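You operate a simulated robot arm through the tools that you are given. There is no shell and no other tool. Be economical: measure what you need, move in short steps, check, and stop when the job is done.

Carry out the task below with a simulated two-armed robot. There is one attempt and no reset: what you move stays moved.

Task
The coil panel shows FAULT: swap the black coil for the grey one.
Fine: switch the coil switch off first, set the black coil on the short grey cart, slide the grey coil home on the valve stem, then switch on and leave it on. Switch it off before a part comes out or a hand goes in. Pinch, break and dent nothing.

Only the result counts: the job must be done as asked and must still hold three seconds after the hand-in. Knocking over, shifting, dropping, spilling or breaking anything else fails it.

Robot
Two 7-joint arms with two-finger parallel grippers on one trunk, on a base that drives. Base frame: it is fixed to the floor where the robot stands at the start and does not move with it; the origin is under the middle of the robot, x ahead of it, y to its left, z up. Readings come in mm, degrees, newtons and seconds.
The left shoulder is at the start at [191, 171, 1070], the right one opposite. With the tool pointing down near the work surface each hand reaches from about 100 to 940 mm from the robot's upright axis, wherever it stands, measured 20 degrees to its own side. Places, roughly: coil switch [700, 0, 600]; short grey cart top [600, 300, 600]; valve stem [800, -300, 700]; zone eight valve [800, 2900, 700]; zone five valve [800, 1300, 700]; zone four valve [800, 700, 700]; zone one valve [800, -900, 700]; zone seven valve [800, 2400, 700]; zone six valve [800, 1900, 700]; zone three valve [800, 200, 700]; zone two valve [800, -400, 700]. Payload 4.4 kg a hand.
The tool frame of a hand sits at the grasp point between the pads (the TCP): z along the fingers, y along the line on which they close. The tips reach 23 mm beyond it. Largest opening 94 mm; finger width 38, thickness 10; the body of the gripper, 54 by 96 mm, starts 39 mm behind the TCP.
Orientation is that of the tool frame in the base frame, as a unit quaternion [w, x, y, z]. With the fingers straight down and closing along the base's y, the tool's x points along the base's -x, its y along +y and its z along -z.

Tools
- The arms move only by the tool drive_tool. It takes "left_series", "right_series" or both (then of equal length, played together; a hand with none holds still); each is a list of rows, each a list of 6 numbers: the shift along the tool's x, y, z in units of 20 mm (1.0 is 20 mm), then the turn, a rotation vector about the tool's x, y, z in units of 4 degrees (1.0 is 4 degrees). In form: [[dx, dy, dz, ax, ay, az], ...]. A call has 1 to 12 rows; each row shifts and turns the commanded pose from where the row before left it, along the tool's axes as they then stand. "left_claw" and "right_claw" are, for a hand that has rows, the closure, from 0 (fully open) to 1 (shut), set as the call begins (left out, the last holds). A call with a number of a shift or a turn outside -1 to 1 is refused whole. A row lasts 0.2 s, in which the tool goes at most 50 mm and 8.6 degrees; a call with a longer step from one row to the next is refused whole, and so is a gripper value outside its range. A pose out of reach is approached as far as the arm can. The call stops where the force on the tool passes 40 N (or 10 N more than at its start, if that is more) or the arm is blocked; 0.2 s more then pass. The fingers move at their own pace (about 72 mm/s each) and stop on an object; they squeeze with about 26 N. The grip force told is the motor's: it shows also when the fingers shut on nothing. Time passes only in rows, and 0.2 s behind the last, so rows that do not move let the fingers close. The reply holds the time, the measured pose of the TCP, the force on the tool along the base axes, the opening and the grip force, in the units named above and with some noise, with the torque about the TCP (base axes, N m) and any sound that the robot's microphone picked up, and new pictures: "show" is both (left out), scene, wrist or none (wrist: the cameras of the hands that moved).
- Cameras (640 x 400 px; columns grow to the right, rows downward): "scene" is now at [320.6, -14, 1183.8]; the picture's right is [-0.18, -0.98, 0.00], its down [-0.68, 0.12, -0.72] and it looks along [0.71, -0.13, -0.69] (base axes); focal length 214 px, centre (320, 200). "left" rides on the left gripper at [86, -16, -75] in its tool frame; the picture's right is [0.18, 0.98, 0.00], its down [-0.58, 0.11, -0.81] and it looks along [-0.79, 0.15, 0.59] (tool axes); focal length 243 px, centre (320, 200). "right" rides on the right gripper at [86, 16, -75] in its tool frame; the picture's right is [-0.18, 0.98, 0.00], its down [-0.58, -0.11, -0.81] and it looks along [-0.79, -0.15, 0.59] (tool axes); focal length 243 px, centre (320, 200). There is no depth. A picture from a camera that has moved, and an enlarged one, comes with that camera's place and axes in the base frame and with its lens.
- lift_body(by): slides the trunk up (or, below 0, down) by that many mm; the arms and the scene camera ride with it, the base frame stays. It gives what a move gives, with no picture.
- drive_base(legs): drives the robot by 1 to 6 legs, each [ahead, left, turn to the left] in mm, mm and degrees, along the robot's own axes; the way and the turn of a leg run together, so that a leg with both is an arc; at most 1500 mm and 180 degrees a leg. The arms and the cameras ride along, it lands a little off, and it stops where it bumps. It gives what a move gives, and a new picture of the scene camera.
- pan_tilt(pan, tilt): turns the head with the scene camera to pan (to the left, within 80 degrees either way) and tilt (down, from -29 to 69), counted from straight ahead of the robot. It gives what a move gives, and a new picture of the scene camera.
- close_up(camera, box): a new picture of the part [left, top, right, bottom] of that camera's present view, enlarged. The clock stands still meanwhile.
- sign_off(): hands the job in; it is judged then, once.

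Work in short steps. Places have to be worked out from the pictures, the camera data and where the tool is seen: move nearer, look again, correct. Check each grasp and each placing, and mend what went wrong. You have 120 turns and 260 pictures in all, those below and enlarged ones among them. Open the grippers and draw the arms clear of the work before you hand the job in, unless the task says otherwise; then end with one line.

The tools are called after "Call:" as name(argument=value, ...) on one line, values as JSON. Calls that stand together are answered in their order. drive_tool: Moves the arms, as the interface text tells. Its arguments: {"type":"object","properties":{"left_series":{"type":"array","items":{"type":"array","items":{"type":"number"}}},"left_claw":{"type":"number"},"right_series":{"type":"array","items":{"type":"array","items":{"type":"number"}}},"right_claw":{"type":"number"},"show":{"type":"string","enum":["both","scene","wrist","none"]}},"required":[]} The other tools are called the same way: lift_body (by) slides the trunk up or down; drive_base (legs) drives the base; pan_tilt (pan, tilt) turns the head that bears the scene camera; close_up (camera, box) takes an enlarged picture of a part of a camera's view; sign_off () hands the job in.

At the start:

```text
clock: 0.0
left_ee_pos: [487.3, 207.2, 1009.3]
left_orientation: [0.0, 0.001, 1.0, 0.001]
left_contact_force: [0.1, -1.0, 0.3]
left_ft_torque: [-0.01, 0.04, 0.0]
left_grip_width: 94.0
left_finger_force: 0.1
right_ee_pos: [481.6, -265.1, 1026.3]
right_orientation: [0.0, 0.0, 1.0, 0.0]
right_contact_force: [-0.1, 0.4, -0.1]
right_ft_torque: [0.02, 0.01, 0.0]
right_grip_width: 93.9
right_finger_force: 0.1
trunk travel left (down, up): [-90.0, 298.0]
robot x, y, heading: [-0.1, 0.3, -0.1]
head pan, tilt: [-10.2, 43.8]
```

scene: 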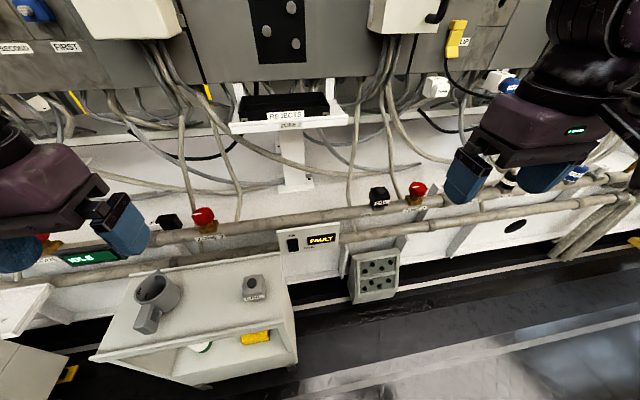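
right: 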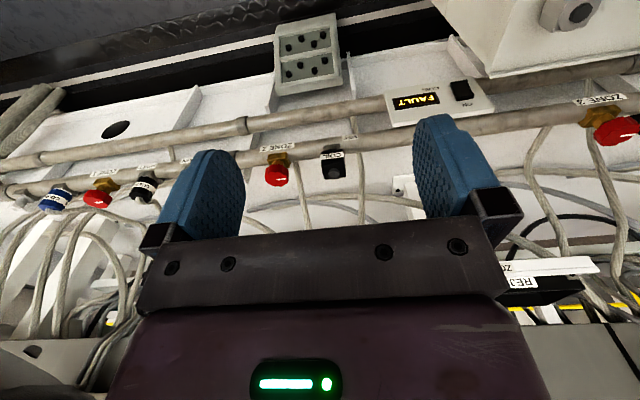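
left: 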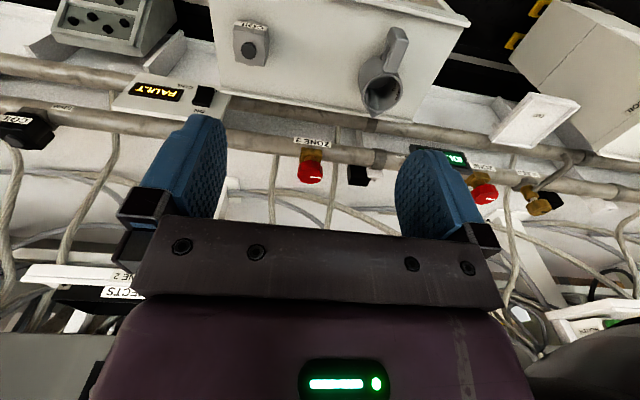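

I see the FAULT panel, a grey cart with a mug and a grey coil on it, and several black coils along the pipe. I'll enlarge to identify them.

Call:
close_up(camera="scene", box=[270, 170, 450, 310])

Call:
close_up(camera="scene", box=[90, 200, 300, 390])

Call:
close_up(camera="right", box=[0, 60, 400, 240])

```text
2.86 times, centred on (360, 240) of scene
camera zoom: at [320.6, -14.0, 1183.8], right [-0.18, -0.98, 0.0], down [-0.68, 0.12, -0.72], along [0.71, -0.13, -0.69], focal length 613 px, centre (206, 86)
```

zoom: 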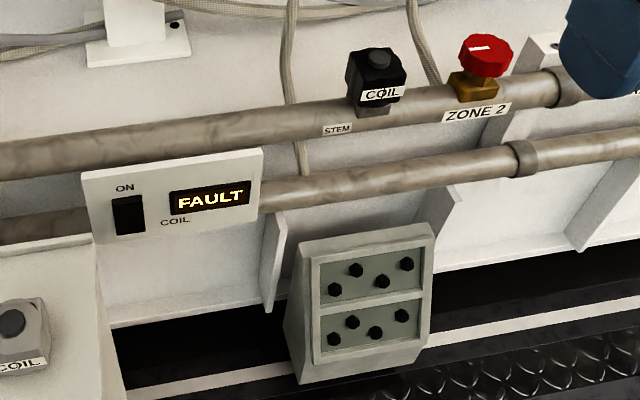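

```text
2.11 times, centred on (195, 295) of scene
camera zoom: at [320.6, -14.0, 1183.8], right [-0.18, -0.98, 0.0], down [-0.68, 0.12, -0.72], along [0.71, -0.13, -0.69], focal length 452 px, centre (583, 0)
```

zoom: 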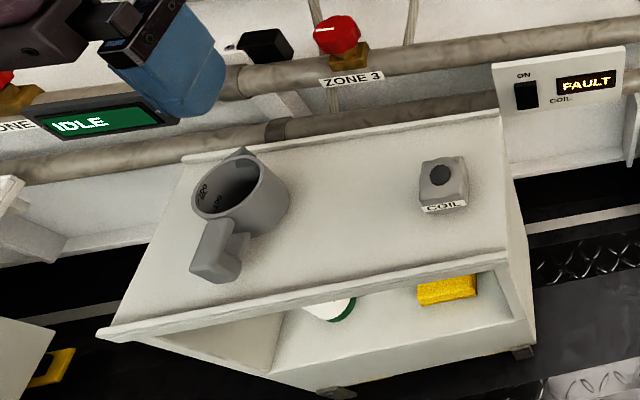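

```text
1.60 times, centred on (200, 150) of right
camera zoom: at [395.2, -248.7, 1100.7], right [0.18, 0.98, 0.0], down [0.58, -0.11, 0.81], along [0.79, -0.15, -0.59], focal length 388 px, centre (512, 280)
```

zoom: 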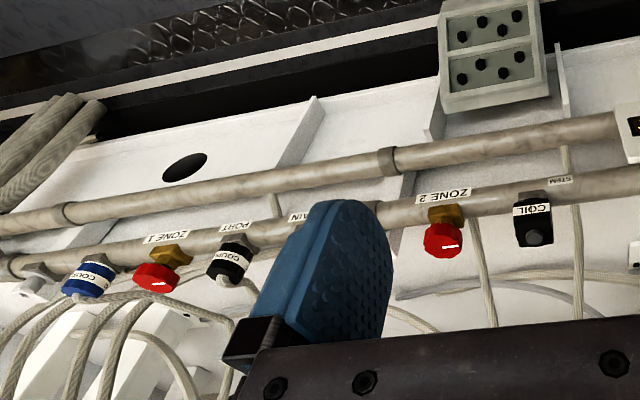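

The coil on the stem sits near (787,-295,714) and the switch near (728,0,605). I'll enlarge the switch, the coil and the grey coil further.

Call:
close_up(camera="scene", box=[276, 216, 348, 261])

Call:
close_up(camera="scene", box=[356, 175, 428, 220])

Call:
close_up(camera="left", box=[80, 10, 288, 140])

Call:
close_up(camera="scene", box=[220, 265, 292, 310])

```text
8.89 times, centred on (312, 238) of scene
camera zoom: at [320.6, -14.0, 1183.8], right [-0.18, -0.98, 0.0], down [-0.68, 0.12, -0.72], along [0.71, -0.13, -0.69], focal length 1906 px, centre (391, -142)
```

zoom: 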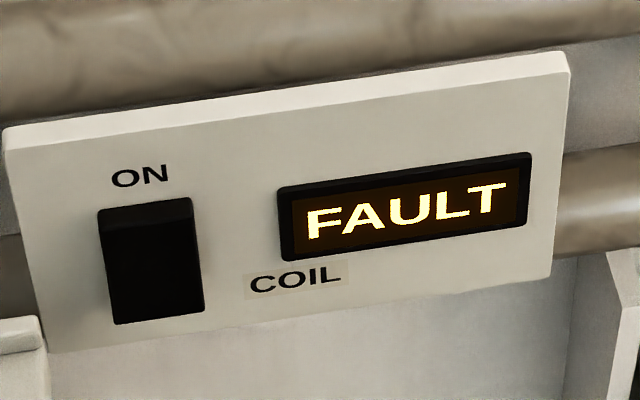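

```text
8.89 times, centred on (392, 198) of scene
camera zoom: at [320.6, -14.0, 1183.8], right [-0.18, -0.98, 0.0], down [-0.68, 0.12, -0.72], along [0.71, -0.13, -0.69], focal length 1906 px, centre (-320, 222)
```

zoom: 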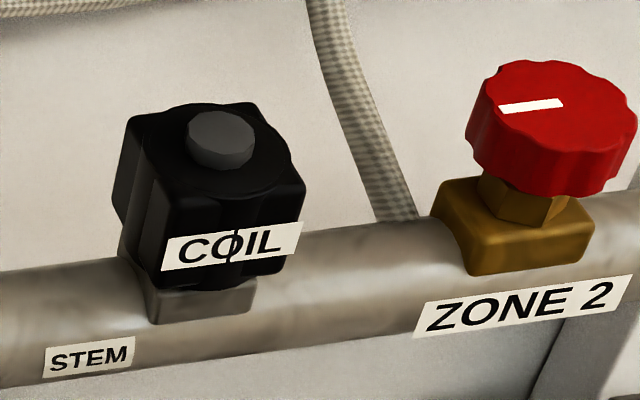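

```text
3.08 times, centred on (184, 75) of left
camera zoom: at [400.8, 190.5, 1084.7], right [-0.18, 0.98, 0.0], down [0.58, 0.11, 0.81], along [0.79, 0.15, -0.59], focal length 746 px, centre (738, 585)
```

zoom: 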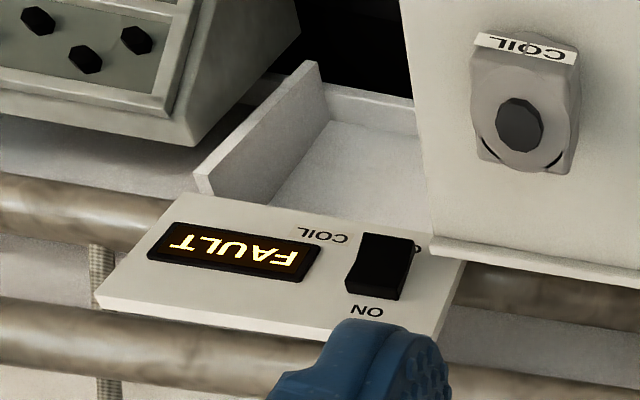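

```text
8.89 times, centred on (256, 288) of scene
camera zoom: at [320.6, -14.0, 1183.8], right [-0.18, -0.98, 0.0], down [-0.68, 0.12, -0.72], along [0.71, -0.13, -0.69], focal length 1906 px, centre (889, -578)
```

zoom: 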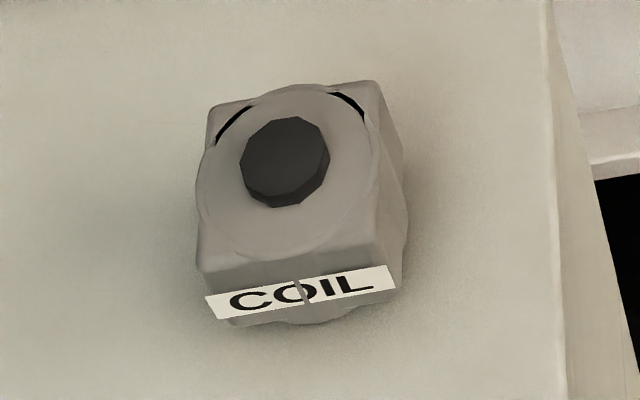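

The panel is a near-vertical face at x≈740 and the rocker is at about (737,0,587), roughly 33×60 mm, with ON at its top. I'll bring the right hand, fingers shut, above and in front of it.

Call:
drive_tool(right_series=[[-0.575, 0.82, 0.94, 0, 0, 0], [-0.575, 0.82, 0.94, 0, 0, 0], [-0.575, 0.82, 0.94, 0, 0, 0], [-0.575, 0.82, 0.94, 0, 0, 0], [-0.575, 0.82, 0.94, 0, 0, 0], [-0.575, 0.82, 0.94, 0, 0, 0], [-0.575, 0.82, 0.94, 0, 0, 0], [-0.575, 0.82, 0.94, 0, 0, 0], [-0.575, 0.82, 0.94, 0, 0, 0], [-0.575, 0.82, 0.94, 0, 0, 0], [-0.575, 0.82, 0.94, 0, 0, 0], [-0.575, 0.82, 0.94, 0, 0, 0]], right_claw=1, show="both")

```text
clock: 2.6
left_ee_pos: [487.7, 207.6, 1008.6]
left_orientation: [0.0, 0.0, 1.0, 0.0]
left_contact_force: [0.6, 0.2, -0.4]
left_ft_torque: [-0.03, -0.01, -0.01]
left_grip_width: 93.8
left_finger_force: 0.0
right_ee_pos: [620.4, -65.4, 799.2]
right_orientation: [0.0, 0.0, 1.0, 0.0]
right_contact_force: [-0.2, 1.0, -0.7]
right_ft_torque: [0.03, 0.01, -0.01]
right_grip_width: 0.0
right_finger_force: 26.0
trunk travel left (down, up): [-90.0, 298.0]
robot x, y, heading: [-0.1, -0.5, 0.1]
head pan, tilt: [-10.2, 43.8]
camera scene: at [320.9, -13.8, 1183.6], right [-0.18, -0.98, 0.0], down [-0.68, 0.12, -0.72], along [0.71, -0.13, -0.69], focal length 214 px, centre (320, 200)
camera right: at [534.0, -50.0, 874.7], right [0.18, 0.98, 0.0], down [0.58, -0.11, 0.81], along [0.79, -0.15, -0.59], focal length 243 px, centre (320, 200)
```

scene: 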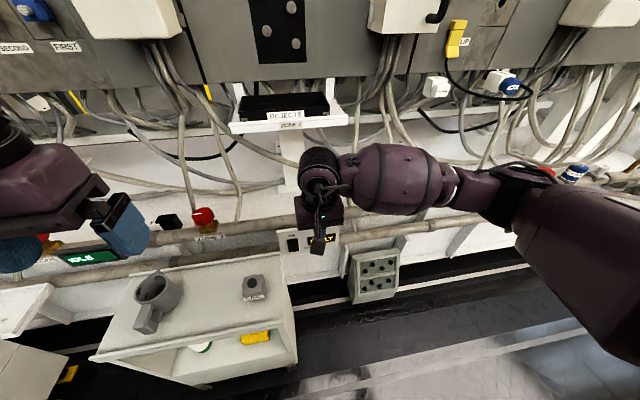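
right: 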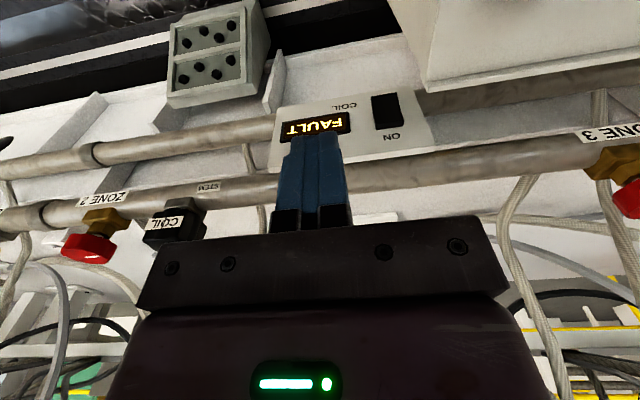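

The wrist view confirms the rocker at (737,1,587). A close-up will show which half is pressed in.

Call:
close_up(camera="right", box=[340, 70, 436, 150])

Call:
drive_tool(right_series=[[0, 0, 0, 0, 0, -1], [0, 0, 0, 0, 0, -1], [0, 0, 0, 0, 0, -1], [0, 0, 0, 0, 0, -1], [0, 0, 0, 0, 0, -1], [0, 0, 0, 0, 0, -1], [0, 0, 0, 0, 0, -1], [0, 0, 0, 0, 0, -0.5]], show="none")

Call:
drive_tool(right_series=[[0, 0, 0, 0, -1, 0], [0, 0, 0, 0, -1, 0], [0, 0, 0, 0, -1, 0], [0, 0, 0, 0, -1, 0], [0, 0, 0, 0, -1, 0], [0, 0, 0, 0, -1, 0], [0, 0, 0, 0, -1, 0], [0, 0, 0, 0, -1, 0], [0, 0, 0, 0, -1, 0], [0, 0, 0, 0, -1, 0], [0, 0, 0, 0, -1, 0], [0, 0, 0, 0, -0.25, 0]], show="both")

```text
5.00 times, centred on (388, 110) of right
camera zoom: at [534.0, -50.0, 874.7], right [0.18, 0.98, 0.0], down [0.58, -0.11, 0.81], along [0.79, -0.15, -0.59], focal length 1213 px, centre (-20, 650)
```

zoom: 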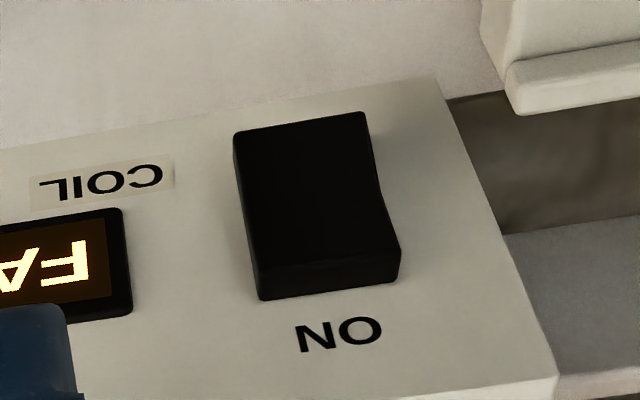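

```text
clock: 4.4
left_ee_pos: [486.9, 207.3, 1008.0]
left_orientation: [0.0, 0.0, 1.0, 0.0]
left_contact_force: [0.6, 0.1, 0.1]
left_ft_torque: [-0.02, 0.02, 0.0]
left_grip_width: 94.1
left_finger_force: 0.1
right_ee_pos: [618.2, -65.9, 800.9]
right_orientation: [0.0, -0.259, 0.966, 0.0]
right_contact_force: [-0.6, -0.4, -0.1]
right_ft_torque: [-0.01, 0.01, -0.02]
right_grip_width: 0.0
right_finger_force: 25.5
trunk travel left (down, up): [-90.0, 298.0]
robot x, y, heading: [-1.8, -4.3, -0.1]
head pan, tilt: [-10.2, 43.8]
```

```text
clock: 7.0
left_ee_pos: [487.1, 207.1, 1009.3]
left_orientation: [0.001, 0.0, 1.0, 0.0]
left_contact_force: [0.6, 0.1, 0.3]
left_ft_torque: [0.02, 0.01, 0.01]
left_grip_width: 94.1
left_finger_force: 0.1
right_ee_pos: [618.8, -66.7, 800.7]
right_orientation: [0.37, -0.24, 0.892, 0.1]
right_contact_force: [-0.4, 0.1, -0.1]
right_ft_torque: [0.01, -0.02, -0.03]
right_grip_width: 0.1
right_finger_force: 26.3
trunk travel left (down, up): [-90.0, 298.0]
robot x, y, heading: [-4.7, 0.8, -0.1]
head pan, tilt: [-10.2, 43.8]
camera scene: at [320.5, -14.0, 1183.8], right [-0.18, -0.98, 0.0], down [-0.68, 0.12, -0.72], along [0.71, -0.13, -0.69], focal length 214 px, centre (320, 200)
camera right: at [512.9, -111.1, 792.2], right [-0.38, 0.92, 0.13], down [-0.08, -0.17, 0.98], along [0.92, 0.36, 0.14], focal length 243 px, centre (320, 200)
```

scene: 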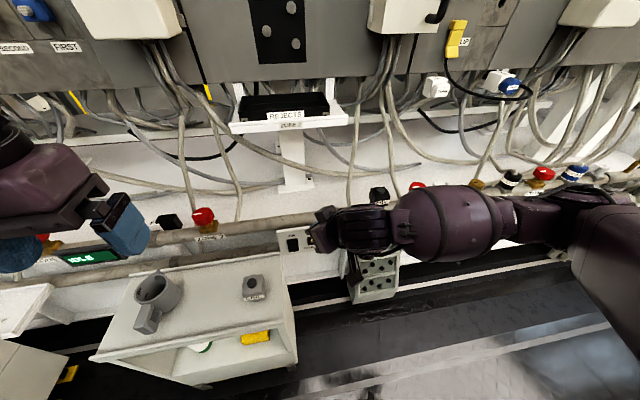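
right: 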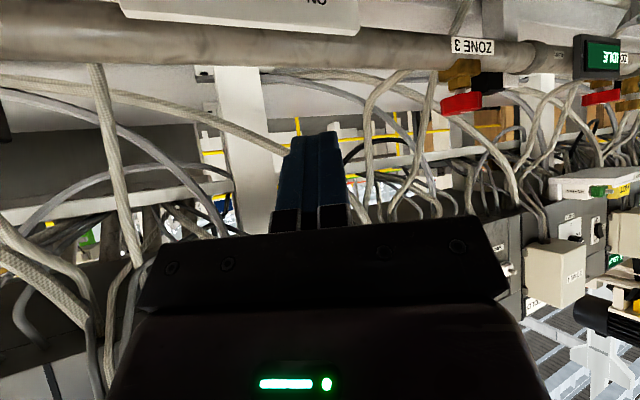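

The OFF end stands proud and the ON end is pressed in, so it is ON. I'll lower the tilted hand to the OFF half's height, about 90 mm in front of it.

Call:
drive_tool(right_series=[[0.91, 0, 0.91, 0, 0, 0], [0.91, 0, 0.91, 0, 0, 0], [0.91, 0, 0.91, 0, 0, 0], [0.91, 0, 0.91, 0, 0, 0], [0.91, 0, 0.91, 0, 0, 0], [0.91, 0, 0.91, 0, 0, 0], [0.91, 0, 0.91, 0, 0, 0], [0.91, 0, 0.91, 0, 0, 0], [0.91, 0, 0.91, 0, 0, 0]], show="both")

```text
clock: 9.0
left_ee_pos: [486.6, 207.3, 1008.9]
left_orientation: [0.0, 0.0, 1.0, 0.0]
left_contact_force: [-0.1, -0.1, 0.9]
left_ft_torque: [-0.01, 0.01, 0.01]
left_grip_width: 93.9
left_finger_force: 0.0
right_ee_pos: [618.6, -67.0, 748.7]
right_orientation: [0.369, -0.238, 0.893, 0.099]
right_contact_force: [-0.3, 0.3, 0.2]
right_ft_torque: [-0.04, 0.01, 0.0]
right_grip_width: 0.1
right_finger_force: 26.1
right hand out of reach, approached as far as the arm can: row 3, 4, 5, 6, 7, 8, 9
trunk travel left (down, up): [-90.0, 298.0]
robot x, y, heading: [-1.2, -0.3, -0.0]
head pan, tilt: [-10.2, 43.8]
camera scene: at [320.6, -14.0, 1183.8], right [-0.18, -0.98, 0.0], down [-0.68, 0.12, -0.72], along [0.71, -0.13, -0.69], focal length 214 px, centre (320, 200)
camera right: at [512.7, -110.7, 740.7], right [-0.38, 0.92, 0.13], down [-0.08, -0.17, 0.98], along [0.92, 0.36, 0.14], focal length 243 px, centre (320, 200)
```

scene: 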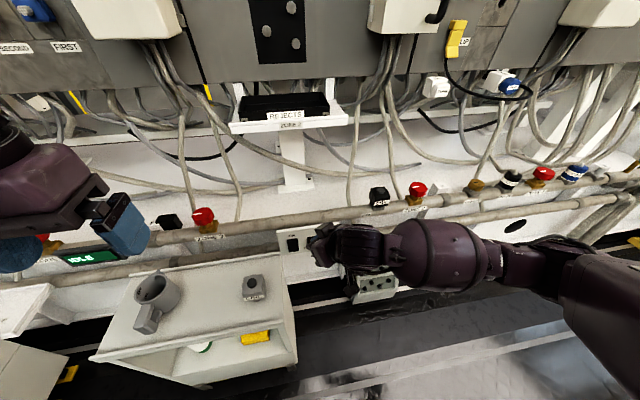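
right: 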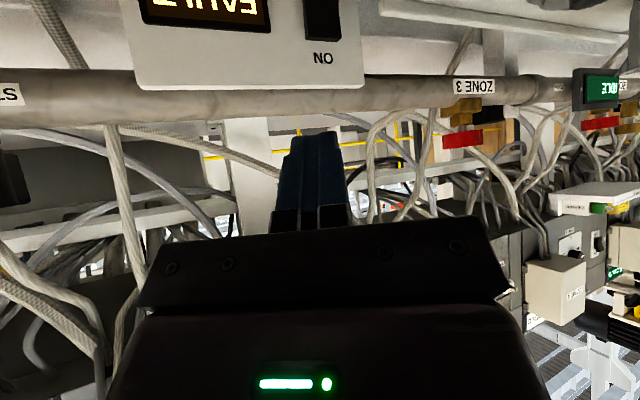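

The tilted pose runs out of reach downward. I'll lessen the tilt to about 25° and try the descent again in steps.

Call:
drive_tool(right_series=[[0, 0, 0, 0, 1, 0], [0, 0, 0, 0, 1, 0], [0, 0, 0, 0, 1, 0], [0, 0, 0, 0, 1, 0], [0, 0, 0, 0, 1, 0]], show="none")

```text
clock: 10.2
left_ee_pos: [487.4, 206.6, 1008.6]
left_orientation: [0.001, 0.001, 1.0, -0.001]
left_contact_force: [0.5, 0.2, -0.3]
left_ft_torque: [0.0, -0.02, -0.01]
left_grip_width: 94.0
left_finger_force: 0.0
right_ee_pos: [620.6, -68.0, 749.8]
right_orientation: [0.208, -0.253, 0.943, 0.057]
right_contact_force: [0.0, -0.5, -0.9]
right_ft_torque: [-0.01, -0.02, 0.0]
right_grip_width: 0.0
right_finger_force: 25.6
trunk travel left (down, up): [-90.0, 298.0]
robot x, y, heading: [1.5, 0.9, -0.2]
head pan, tilt: [-10.2, 43.8]
```

Now descend 172 mm straight down with the smaller tilt.

Call:
drive_tool(right_series=[[0.404, 0, 0.866, 0, 0, 0], [0.404, 0, 0.866, 0, 0, 0], [0.404, 0, 0.866, 0, 0, 0], [0.404, 0, 0.866, 0, 0, 0], [0.404, 0, 0.866, 0, 0, 0], [0.404, 0, 0.866, 0, 0, 0], [0.404, 0, 0.866, 0, 0, 0], [0.404, 0, 0.866, 0, 0, 0], [0.404, 0, 0.866, 0, 0, 0]], show="both")

```text
clock: 12.2
left_ee_pos: [488.0, 207.3, 1008.8]
left_orientation: [-0.001, 0.0, 1.0, 0.0]
left_contact_force: [0.1, -0.6, -1.4]
left_ft_torque: [0.02, -0.01, 0.01]
left_grip_width: 94.0
left_finger_force: 0.1
right_ee_pos: [620.1, -68.8, 576.9]
right_orientation: [0.209, -0.253, 0.943, 0.056]
right_contact_force: [0.1, -0.2, -0.6]
right_ft_torque: [0.01, -0.01, -0.01]
right_grip_width: 0.3
right_finger_force: 26.4
trunk travel left (down, up): [-90.0, 298.0]
robot x, y, heading: [2.0, -0.7, 0.0]
head pan, tilt: [-10.2, 43.8]
camera scene: at [320.8, -14.0, 1183.7], right [-0.18, -0.98, 0.0], down [-0.68, 0.12, -0.72], along [0.71, -0.13, -0.69], focal length 214 px, centre (320, 200)
camera right: at [517.0, -110.3, 608.4], right [-0.35, 0.93, 0.08], down [0.22, 0.0, 0.98], along [0.91, 0.36, -0.2], focal length 243 px, centre (320, 200)
```

scene: 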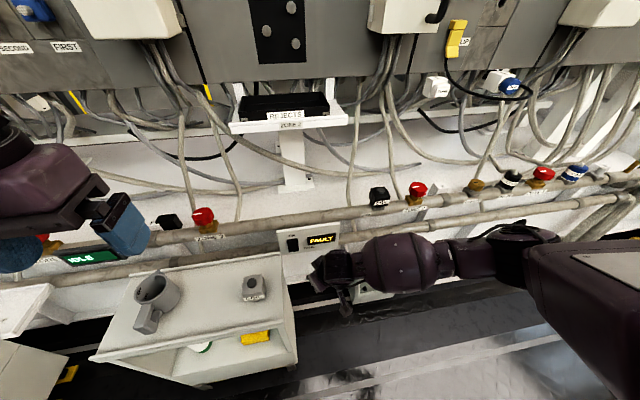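
right: 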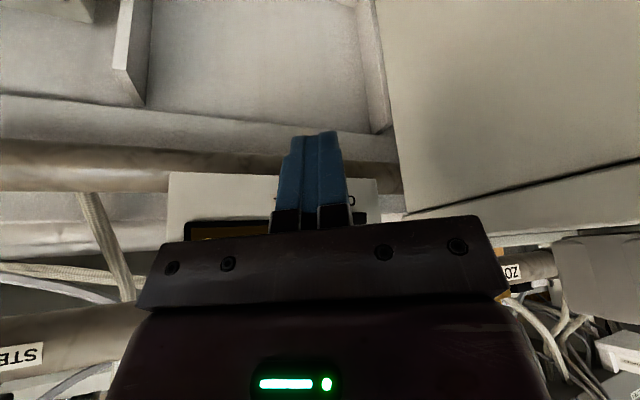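

Reached (620,-69,577). The line of approach leads to the rocker's lower half; I advance 80 mm of the ~100 mm.

Call:
drive_tool(right_series=[[-0.906, 0, 0.4226, 0, 0, 0], [-0.906, 0, 0.4226, 0, 0, 0], [-0.906, 0, 0.4226, 0, 0, 0], [-0.906, 0, 0.4226, 0, 0, 0]], show="both")

Call:
close_up(camera="scene", box=[252, 210, 380, 300])

```text
clock: 13.2
left_ee_pos: [487.8, 206.8, 1008.7]
left_orientation: [0.0, 0.001, 1.0, 0.0]
left_contact_force: [0.2, 0.9, 0.4]
left_ft_torque: [0.0, -0.01, -0.02]
left_grip_width: 93.9
left_finger_force: 0.0
right_ee_pos: [688.6, -28.1, 577.2]
right_orientation: [0.209, -0.253, 0.943, 0.056]
right_contact_force: [0.1, 0.4, 0.1]
right_ft_torque: [0.0, 0.04, 0.02]
right_grip_width: 0.0
right_finger_force: 26.5
trunk travel left (down, up): [-90.0, 298.0]
robot x, y, heading: [-2.5, -3.0, 0.2]
head pan, tilt: [-10.2, 43.8]
camera scene: at [320.6, -13.8, 1183.8], right [-0.18, -0.98, 0.0], down [-0.68, 0.12, -0.72], along [0.71, -0.13, -0.69], focal length 214 px, centre (320, 200)
camera right: at [586.5, -70.1, 609.5], right [-0.35, 0.93, 0.08], down [0.22, 0.0, 0.98], along [0.91, 0.36, -0.2], focal length 243 px, centre (320, 200)
```

scene: 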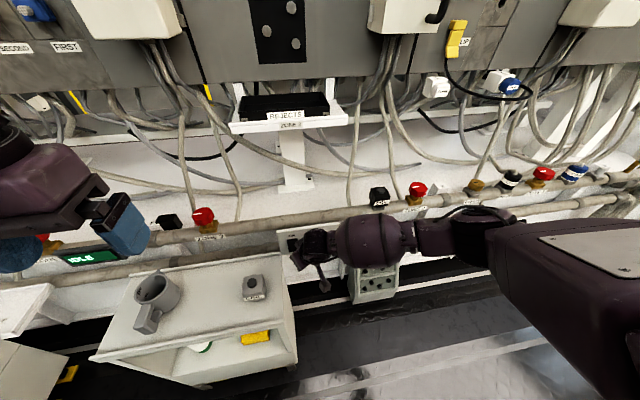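
right: 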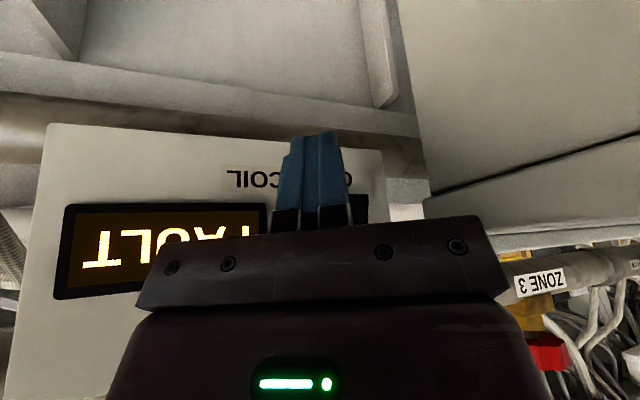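

```text
4.44 times, centred on (316, 255) of scene
camera zoom: at [320.6, -13.8, 1183.8], right [-0.18, -0.98, 0.0], down [-0.68, 0.12, -0.72], along [0.71, -0.13, -0.69], focal length 953 px, centre (338, -44)
```

zoom: 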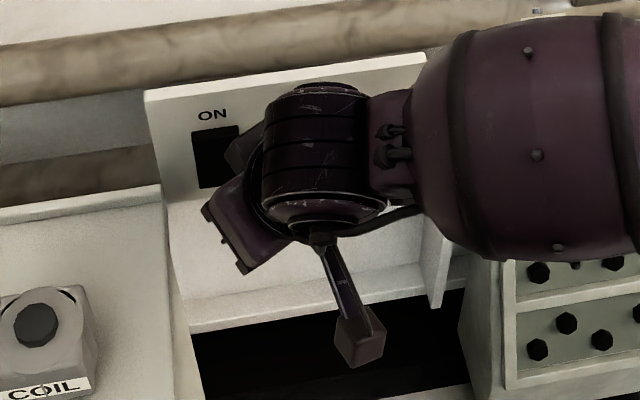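

In the wrist view the rocker's edge and OFF label are a little right of and above my fingertips, so I shift about 8 mm sideways and 10 mm up. Then I press forward in small steps.

Call:
drive_tool(right_series=[[-0.21, 0.4, -0.453, 0, 0, 0], [-0.3, 0, 0.14, 0, 0, 0]], show="wrist")

Call:
close_up(camera="right", box=[220, 100, 420, 240])

Call:
close_up(camera="left", box=[60, 20, 260, 150])

```text
clock: 13.8
left_ee_pos: [488.1, 205.8, 1008.6]
left_orientation: [0.0, 0.0, 1.0, 0.0]
left_contact_force: [-0.6, -0.3, 0.5]
left_ft_torque: [0.02, -0.01, 0.0]
left_grip_width: 94.1
left_finger_force: 0.0
right_ee_pos: [690.6, -19.7, 587.5]
right_orientation: [0.208, -0.252, 0.943, 0.056]
right_contact_force: [-0.3, 0.5, 0.3]
right_ft_torque: [0.01, 0.0, 0.02]
right_grip_width: 0.0
right_finger_force: 25.9
trunk travel left (down, up): [-90.0, 298.0]
robot x, y, heading: [0.4, -0.3, 0.0]
head pan, tilt: [-10.2, 43.8]
camera right: at [587.6, -61.2, 618.6], right [-0.35, 0.93, 0.08], down [0.22, 0.0, 0.98], along [0.91, 0.36, -0.2], focal length 243 px, centre (320, 200)
```

right: 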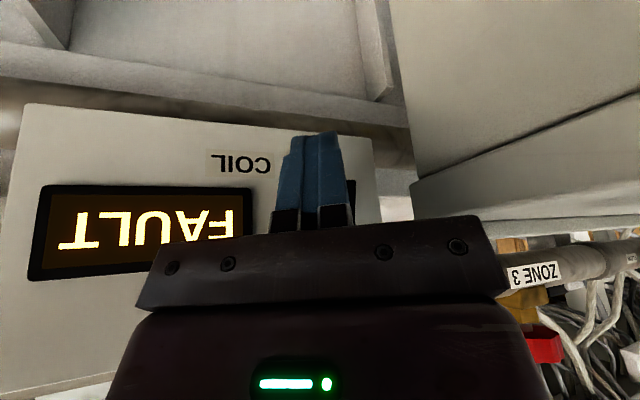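

```text
2.86 times, centred on (320, 170) of right
camera zoom: at [587.6, -61.2, 618.6], right [-0.35, 0.93, 0.08], down [0.22, 0.0, 0.98], along [0.91, 0.36, -0.2], focal length 693 px, centre (320, 286)
```

zoom: 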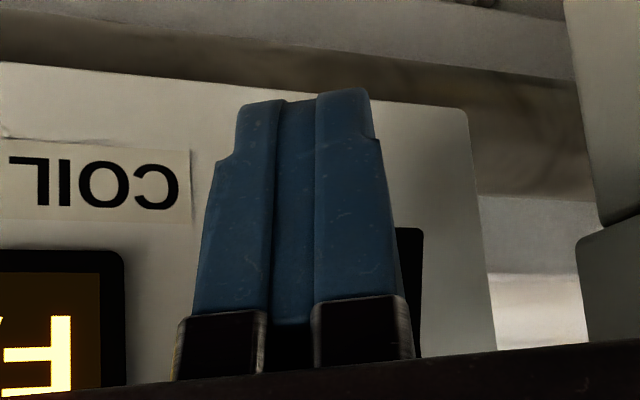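

```text
3.08 times, centred on (160, 85) of left
camera zoom: at [400.9, 190.6, 1084.5], right [-0.18, 0.98, 0.0], down [0.58, 0.11, 0.81], along [0.79, 0.15, -0.59], focal length 746 px, centre (812, 554)
```

zoom: 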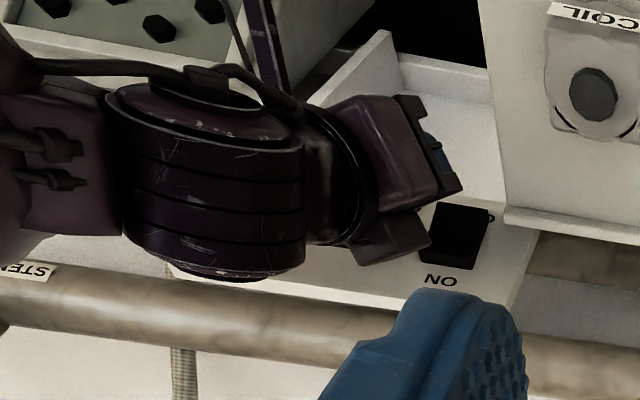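

The fingertips now cover the rocker's lower half, still slightly to its right side; I nudge 4 mm left and press forward in 3 mm steps.

Call:
drive_tool(right_series=[[-0.14, 0.2, 0.065, 0, 0, 0], [-0.14, 0, 0.065, 0, 0, 0], [-0.14, 0, 0.065, 0, 0, 0], [-0.14, 0, 0.065, 0, 0, 0], [-0.14, 0, 0.065, 0, 0, 0], [-0.14, 0, 0.065, 0, 0, 0], [-0.14, 0, 0.065, 0, 0, 0]], show="wrist")

```text
clock: 15.3
left_ee_pos: [487.2, 206.5, 1009.2]
left_orientation: [0.0, 0.002, 1.0, 0.0]
left_contact_force: [0.4, 0.2, 0.1]
left_ft_torque: [0.0, 0.0, 0.02]
left_grip_width: 94.0
left_finger_force: 0.1
right_ee_pos: [700.9, -7.4, 584.5]
right_orientation: [0.204, -0.251, 0.945, 0.056]
right_contact_force: [-0.5, 0.3, -1.1]
right_ft_torque: [-0.02, -0.07, -0.01]
right_grip_width: 0.0
right_finger_force: 25.9
trunk travel left (down, up): [-90.0, 298.0]
robot x, y, heading: [1.0, -1.2, -0.1]
head pan, tilt: [-10.2, 43.8]
stopped in row 7 (right hand): the force on the tool passed its limit at 45 N (the readings are from after the stop); the commanded pose is now the measured one
camera right: at [597.9, -49.2, 616.4], right [-0.34, 0.94, 0.08], down [0.22, 0.0, 0.97], along [0.91, 0.35, -0.21], focal length 243 px, centre (320, 200)
```

right: 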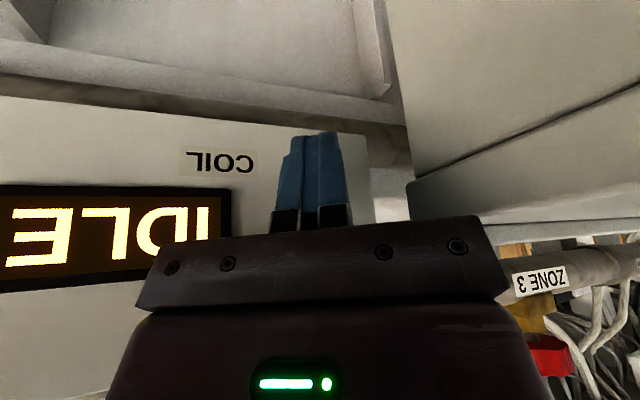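

The panel now reads IDLE: the switch is off. I back the hand away and raise it.

Call:
drive_tool(right_series=[[0.906, 0, -0.4226, 0, 0, 0], [0.906, 0, -0.4226, 0, 0, 0], [0.906, 0, -0.4226, 0, 0, 0], [0.906, 0, -0.4226, 0, 0, 0], [-0.4226, 0, -0.906, 0, 0, 0], [-0.4226, 0, -0.906, 0, 0, 0], [-0.4226, 0, -0.906, 0, 0, 0], [-0.4226, 0, -0.906, 0, 0, 0], [-0.4226, 0, -0.906, 0, 0, 0], [-0.4226, 0, -0.906, 0, 0, 0], [-0.4226, 0, -0.906, 0, 0, 0], [-0.4226, 0, -0.906, 0, 0, 0]], show="none")

Call:
drive_tool(right_series=[[-0.4226, 0, -0.906, 0, 0, 0], [-0.4226, 0, -0.906, 0, 0, 0], [-0.4226, 0, -0.906, 0, 0, 0], [-0.4226, 0, -0.906, 0, 0, 0], [-0.4226, 0, -0.906, 0, 0, 0], [0, 0, 0, 0, 1, 0], [0, 0, 0, 0, 1, 0], [0, 0, 0, 0, 1, 0], [0, 0, 0, 0, 1, 0], [0, 0, 0, 0, 1, 0], [0, 0, 0, 0, 1, 0]], show="none")

Call:
drive_tool(right_series=[[0, 0, 0, 0, 0, 1], [0, 0, 0, 0, 0, 1], [0, 0, 0, 0, 0, 1], [0, 0, 0, 0, 0, 1], [0, 0, 0, 0, 0, 1], [0, 0, 0, 0, 0, 1], [0, 0, 0, 0, 0, 1], [0, 0, 0, 0, 0, 0.5]], show="scene", right_claw=0)

```text
clock: 17.9
left_ee_pos: [489.4, 205.8, 1010.6]
left_orientation: [0.0, 0.001, 1.0, 0.001]
left_contact_force: [0.1, 0.5, -0.9]
left_ft_torque: [-0.03, -0.01, 0.0]
left_grip_width: 94.0
left_finger_force: 0.1
right_ee_pos: [634.1, -46.3, 746.5]
right_orientation: [0.206, -0.251, 0.944, 0.056]
right_contact_force: [0.1, -0.4, -0.8]
right_ft_torque: [0.0, -0.01, 0.0]
right_grip_width: 0.0
right_finger_force: 26.4
trunk travel left (down, up): [-90.0, 298.0]
robot x, y, heading: [0.2, 0.4, -0.5]
head pan, tilt: [-10.2, 43.8]
```

```text
clock: 20.3
left_ee_pos: [488.0, 206.0, 1008.4]
left_orientation: [-0.001, 0.001, 1.0, 0.0]
left_contact_force: [0.3, -0.1, 0.0]
left_ft_torque: [0.0, 0.01, -0.01]
left_grip_width: 94.0
left_finger_force: 0.1
right_ee_pos: [633.7, -46.3, 846.9]
right_orientation: [0.004, -0.257, 0.966, 0.001]
right_contact_force: [-0.4, -0.2, 0.2]
right_ft_torque: [0.02, 0.01, -0.02]
right_grip_width: 0.0
right_finger_force: 25.9
trunk travel left (down, up): [-90.0, 298.0]
robot x, y, heading: [-1.6, -0.6, -0.2]
head pan, tilt: [-10.2, 43.8]
```

```text
clock: 22.1
left_ee_pos: [488.0, 205.7, 1009.4]
left_orientation: [0.0, 0.001, 1.0, 0.0]
left_contact_force: [0.0, 0.4, 0.0]
left_ft_torque: [0.01, -0.01, -0.01]
left_grip_width: 94.1
left_finger_force: 0.0
right_ee_pos: [635.2, -46.6, 845.2]
right_orientation: [0.003, 0.002, 1.0, 0.004]
right_contact_force: [0.1, 1.0, -0.5]
right_ft_torque: [-0.01, -0.01, 0.06]
right_grip_width: 94.1
right_finger_force: 0.0
trunk travel left (down, up): [-90.0, 298.0]
robot x, y, heading: [-0.5, -1.0, 0.0]
head pan, tilt: [-10.2, 43.8]
camera scene: at [320.0, -14.8, 1183.8], right [-0.18, -0.98, 0.0], down [-0.68, 0.12, -0.72], along [0.71, -0.13, -0.69], focal length 214 px, centre (320, 200)
```

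scene: 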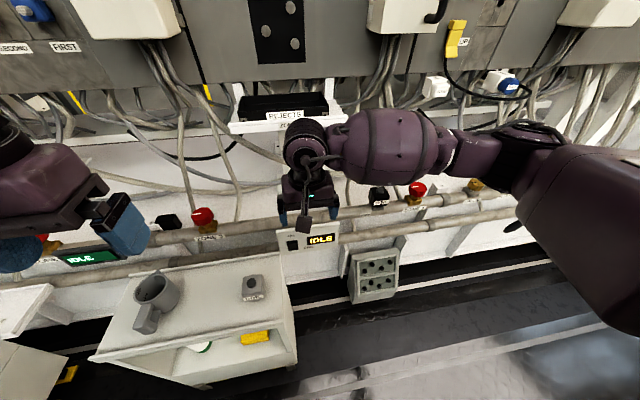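

Switch shows IDLE and the hand is upright. I move right to face the black coil for a closer look.

Call:
drive_tool(right_series=[[-0.19, -1, 0, 0, 0, 0], [-0.19, -1, 0, 0, 0, 0], [-0.19, -1, 0, 0, 0, 0], [-0.19, -1, 0, 0, 0, 0], [-0.19, -1, 0, 0, 0, 0], [-0.19, -1, 0, 0, 0, 0], [-0.19, -1, 0, 0, 0, 0], [-0.19, -1, 0, 0, 0, 0], [-0.19, -1, 0, 0, 0, 0], [-0.19, -1, 0, 0, 0, 0], [-0.19, -1, 0, 0, 0, 0], [-0.19, -1, 0, 0, 0, 0]], show="both")

```text
clock: 24.7
left_ee_pos: [487.2, 205.1, 1009.4]
left_orientation: [0.0, 0.0, 1.0, 0.001]
left_contact_force: [-0.4, -0.6, -0.6]
left_ft_torque: [0.0, -0.01, 0.01]
left_grip_width: 94.1
left_finger_force: 0.0
right_ee_pos: [678.1, -286.2, 847.0]
right_orientation: [0.005, 0.001, 1.0, 0.004]
right_contact_force: [-0.7, 0.5, -0.2]
right_ft_torque: [-0.03, 0.01, 0.01]
right_grip_width: 94.1
right_finger_force: 0.0
trunk travel left (down, up): [-90.0, 298.0]
robot x, y, heading: [-1.8, -2.9, 0.0]
head pan, tilt: [-10.2, 43.8]
camera scene: at [319.9, -15.0, 1183.8], right [-0.18, -0.98, 0.0], down [-0.68, 0.12, -0.72], along [0.71, -0.13, -0.69], focal length 214 px, centre (320, 200)
camera right: at [591.2, -271.0, 920.5], right [0.19, 0.98, 0.01], down [0.57, -0.12, 0.81], along [0.8, -0.15, -0.59], focal length 243 px, centre (320, 200)
```

scene: 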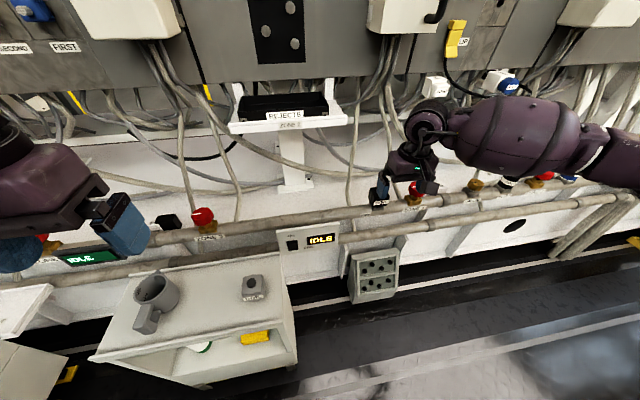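
right: 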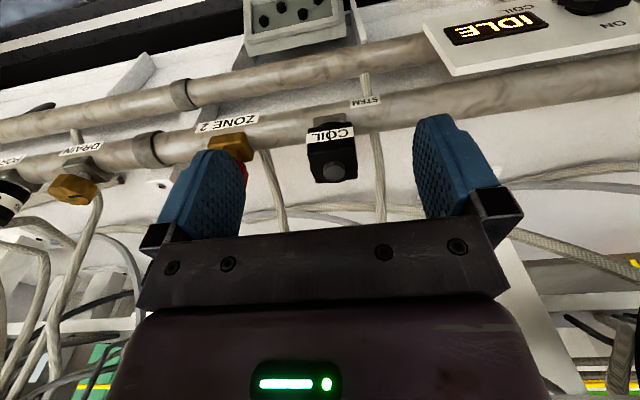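

Call:
close_up(camera="right", box=[240, 80, 420, 230])

```text
2.67 times, centred on (330, 155) of right
camera zoom: at [591.2, -271.0, 920.5], right [0.19, 0.98, 0.01], down [0.57, -0.12, 0.81], along [0.8, -0.15, -0.59], focal length 647 px, centre (293, 320)
```

zoom: 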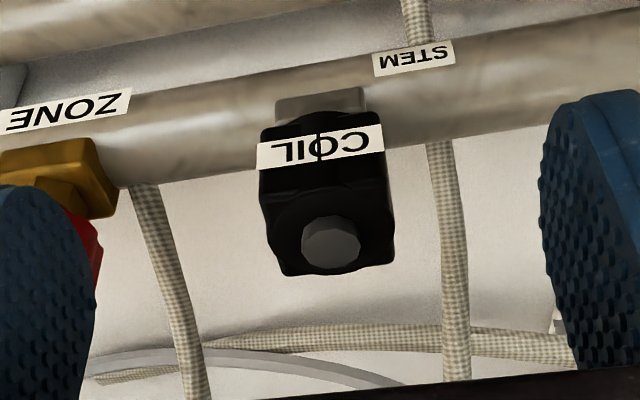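

Triangulating from both views puts the stem top at (781,-290,743), the coil about 47 mm wide and spanning z≈694–735. I move over it, then look.

Call:
drive_tool(right_series=[[-0.86, -0.035, 0, 0, 0, 0], [-0.86, -0.035, 0, 0, 0, 0], [-0.86, -0.035, 0, 0, 0, 0], [-0.86, -0.035, 0, 0, 0, 0], [-0.86, -0.035, 0, 0, 0, 0], [-0.86, -0.035, 0, 0, 0, 0]], show="both")

```text
clock: 26.1
left_ee_pos: [487.1, 206.8, 1009.0]
left_orientation: [0.0, 0.0, 1.0, 0.0]
left_contact_force: [0.1, -0.5, 0.1]
left_ft_torque: [0.02, 0.0, 0.02]
left_grip_width: 93.9
left_finger_force: 0.1
right_ee_pos: [783.4, -291.4, 844.8]
right_orientation: [0.003, 0.0, 1.0, 0.003]
right_contact_force: [0.1, -0.3, -0.7]
right_ft_torque: [0.02, -0.02, 0.0]
right_grip_width: 93.8
right_finger_force: 0.2
trunk travel left (down, up): [-90.0, 298.0]
robot x, y, heading: [-1.1, -4.0, -0.1]
head pan, tilt: [-10.2, 43.8]
camera scene: at [320.2, -14.7, 1183.7], right [-0.18, -0.98, 0.0], down [-0.68, 0.12, -0.72], along [0.71, -0.13, -0.69], focal length 214 px, centre (320, 200)
camera right: at [697.2, -276.5, 919.7], right [0.19, 0.98, 0.01], down [0.58, -0.11, 0.81], along [0.8, -0.15, -0.59], focal length 243 px, centre (320, 200)
```

scene: 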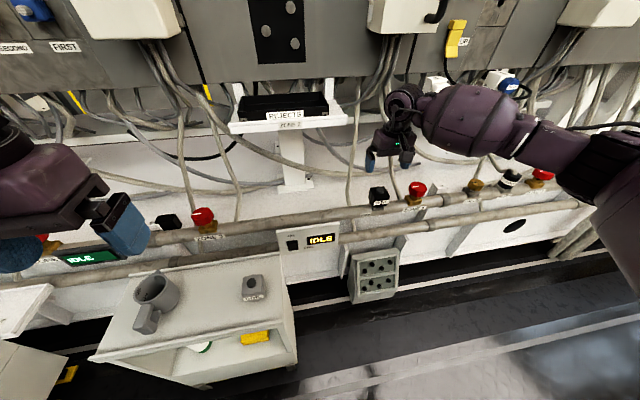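
right: 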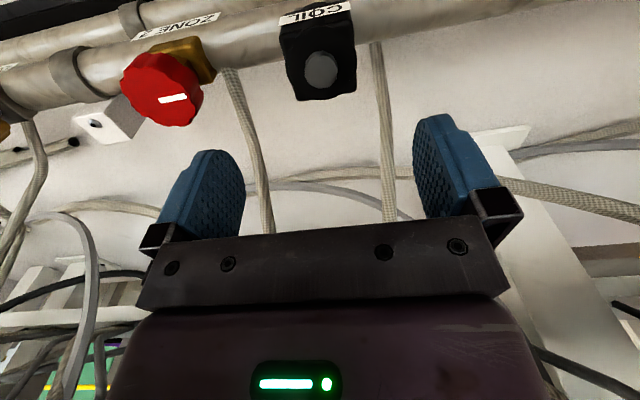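

The stem top checks out at (782,-292,743), right under the TCP, and the zone-2 knob leaves 30+ mm. I descend to z≈722 with open fingers.

Call:
drive_tool(right_series=[[0.01, 0, 0.77, 0, 0, 0], [0.01, 0, 0.77, 0, 0, 0], [0.01, 0, 0.77, 0, 0, 0], [0.01, 0, 0.77, 0, 0, 0], [0.01, 0, 0.77, 0, 0, 0], [0.01, 0, 0.77, 0, 0, 0], [0.01, 0, 0.77, 0, 0, 0], [0.01, 0, 0.77, 0, 0, 0]], show="both")

Call:
close_up(camera="scene", box=[330, 120, 458, 220])

```text
clock: 27.9
left_ee_pos: [487.1, 205.3, 1008.6]
left_orientation: [0.0, 0.001, 1.0, 0.0]
left_contact_force: [-0.8, -0.3, 0.1]
left_ft_torque: [0.03, 0.01, 0.04]
left_grip_width: 94.1
left_finger_force: 0.1
right_ee_pos: [782.4, -291.3, 721.9]
right_orientation: [0.005, 0.0, 1.0, 0.003]
right_contact_force: [-0.4, 0.0, -0.6]
right_ft_torque: [0.05, -0.01, 0.03]
right_grip_width: 94.0
right_finger_force: 0.1
trunk travel left (down, up): [-90.0, 298.0]
robot x, y, heading: [-2.6, 1.4, -0.2]
head pan, tilt: [-10.2, 43.8]
camera scene: at [320.3, -14.8, 1183.7], right [-0.18, -0.98, 0.0], down [-0.68, 0.12, -0.72], along [0.71, -0.13, -0.69], focal length 214 px, centre (320, 200)
camera right: at [695.8, -276.0, 796.5], right [0.19, 0.98, 0.01], down [0.57, -0.12, 0.81], along [0.8, -0.15, -0.59], focal length 243 px, centre (320, 200)
```

scene: 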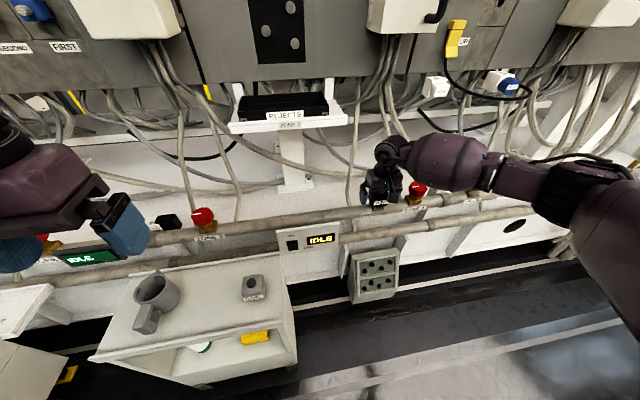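
right: 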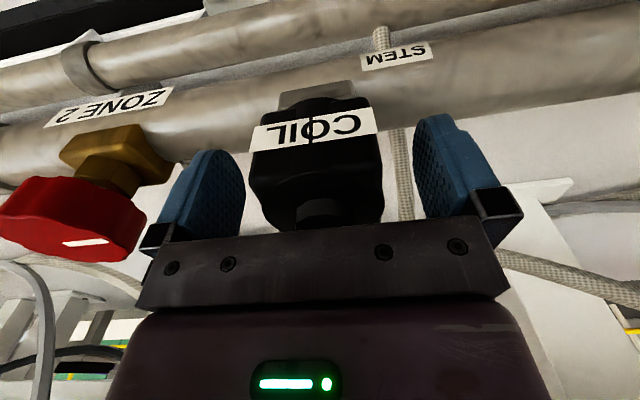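

```text
4.00 times, centred on (394, 170) of scene
camera zoom: at [320.3, -14.8, 1183.7], right [-0.18, -0.98, 0.0], down [-0.68, 0.12, -0.72], along [0.71, -0.13, -0.69], focal length 858 px, centre (24, 320)
```

zoom: 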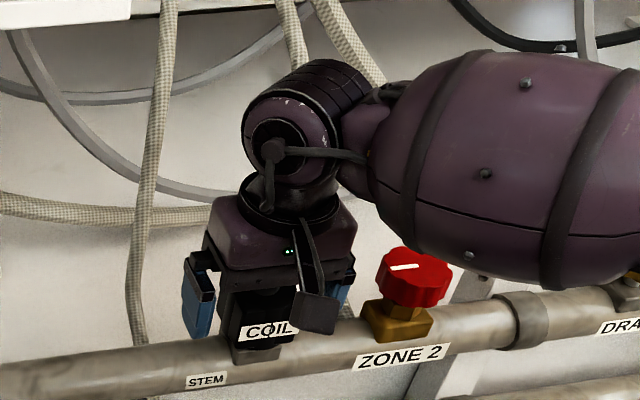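

The coil sits between the pads, clear of the zone-2 knob. I close the fingers on it.

Call:
drive_tool(right_series=[[0, 0, 0, 0, 0, 0], [0, 0, 0, 0, 0, 0], [0, 0, 0, 0, 0, 0]], right_claw=1, show="wrist")

```text
clock: 28.7
left_ee_pos: [487.0, 206.0, 1009.7]
left_orientation: [0.0, 0.001, 1.0, -0.001]
left_contact_force: [-0.4, 0.0, -0.5]
left_ft_torque: [0.01, -0.01, -0.01]
left_grip_width: 93.7
left_finger_force: 0.1
right_ee_pos: [783.3, -289.8, 722.7]
right_orientation: [0.003, 0.001, 1.0, 0.003]
right_contact_force: [1.0, 4.1, -0.1]
right_ft_torque: [0.13, -0.02, 0.01]
right_grip_width: 51.5
right_finger_force: 26.1
trunk travel left (down, up): [-90.0, 298.0]
robot x, y, heading: [-2.6, -0.8, -0.3]
head pan, tilt: [-10.2, 43.8]
camera right: at [695.7, -275.4, 797.1], right [0.19, 0.98, 0.01], down [0.57, -0.12, 0.81], along [0.8, -0.15, -0.59], focal length 243 px, centre (320, 200)
```

right: 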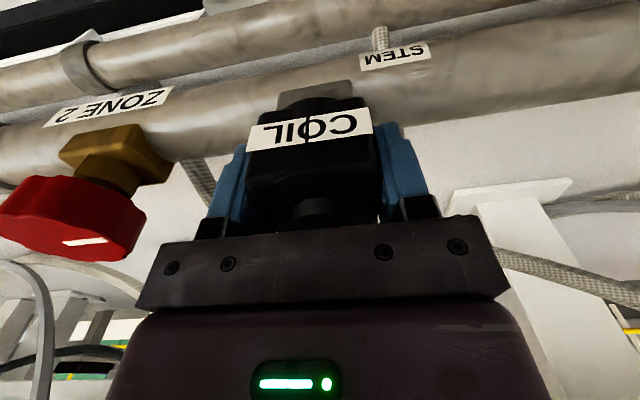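

Gripped at 51.5 mm. I lift slowly straight up and watch the force.

Call:
drive_tool(right_series=[[0, -0.05, -0.2, 0, 0, 0], [0, 0, -0.3, 0, 0, 0], [0, 0, -0.3, 0, 0, 0], [0, 0, -0.3, 0, 0, 0], [0, 0, -0.3, 0, 0, 0]], show="wrist")

```text
clock: 29.9
left_ee_pos: [488.5, 205.7, 1007.9]
left_orientation: [0.0, 0.002, 1.0, 0.0]
left_contact_force: [0.0, -1.0, -0.3]
left_ft_torque: [-0.01, 0.02, 0.01]
left_grip_width: 94.2
left_finger_force: 0.0
right_ee_pos: [781.5, -291.1, 750.3]
right_orientation: [0.005, 0.001, 1.0, 0.004]
right_contact_force: [1.8, 8.1, -2.5]
right_ft_torque: [0.16, -0.1, 0.0]
right_grip_width: 51.4
right_finger_force: 25.8
trunk travel left (down, up): [-90.0, 298.0]
robot x, y, heading: [2.1, -1.7, 0.3]
head pan, tilt: [-10.2, 43.8]
camera right: at [695.7, -276.1, 825.1], right [0.19, 0.98, 0.01], down [0.57, -0.12, 0.81], along [0.8, -0.15, -0.59], focal length 243 px, centre (320, 200)
```

right: 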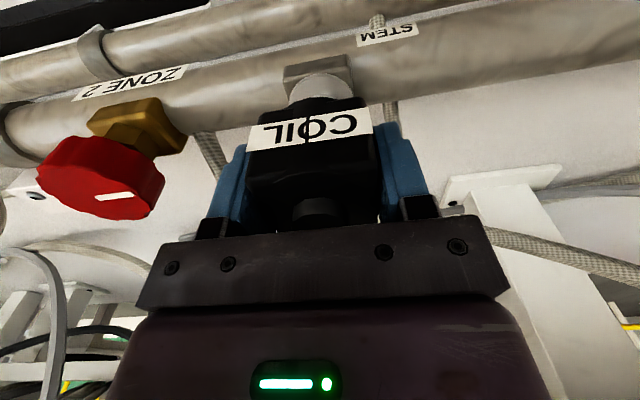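

The coil is sliding up off the stem with ~8 N side force toward +y; I ease 2 mm that way and keep lifting.

Call:
drive_tool(right_series=[[0, 0.1, -0.3, 0, 0, 0], [0, 0, -0.4, 0, 0, 0], [0, 0, -0.4, 0, 0, 0], [0, 0, -0.4, 0, 0, 0]], show="wrist")

```text
clock: 30.9
left_ee_pos: [487.7, 206.2, 1008.5]
left_orientation: [0.0, 0.001, 1.0, 0.0]
left_contact_force: [0.7, 0.4, -1.1]
left_ft_torque: [0.01, 0.0, -0.02]
left_grip_width: 94.1
left_finger_force: 0.1
right_ee_pos: [781.9, -288.6, 780.1]
right_orientation: [0.004, 0.001, 1.0, 0.003]
right_contact_force: [-0.2, 0.1, -1.1]
right_ft_torque: [0.04, -0.01, -0.04]
right_grip_width: 51.6
right_finger_force: 26.1
trunk travel left (down, up): [-90.0, 298.0]
robot x, y, heading: [1.3, -0.2, -0.3]
head pan, tilt: [-10.2, 43.8]
camera right: at [695.0, -274.0, 854.8], right [0.19, 0.98, 0.01], down [0.58, -0.11, 0.81], along [0.8, -0.15, -0.59], focal length 243 px, centre (320, 200)
```

right: 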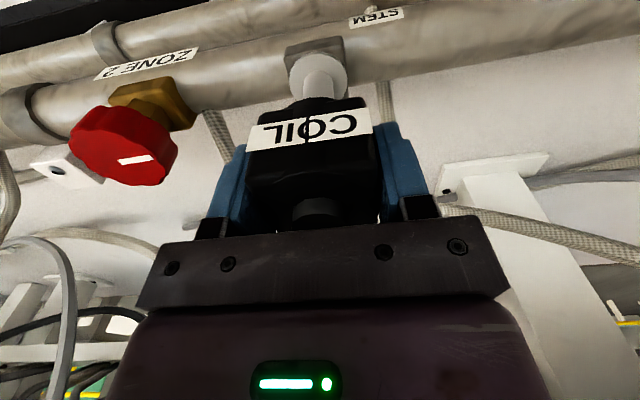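

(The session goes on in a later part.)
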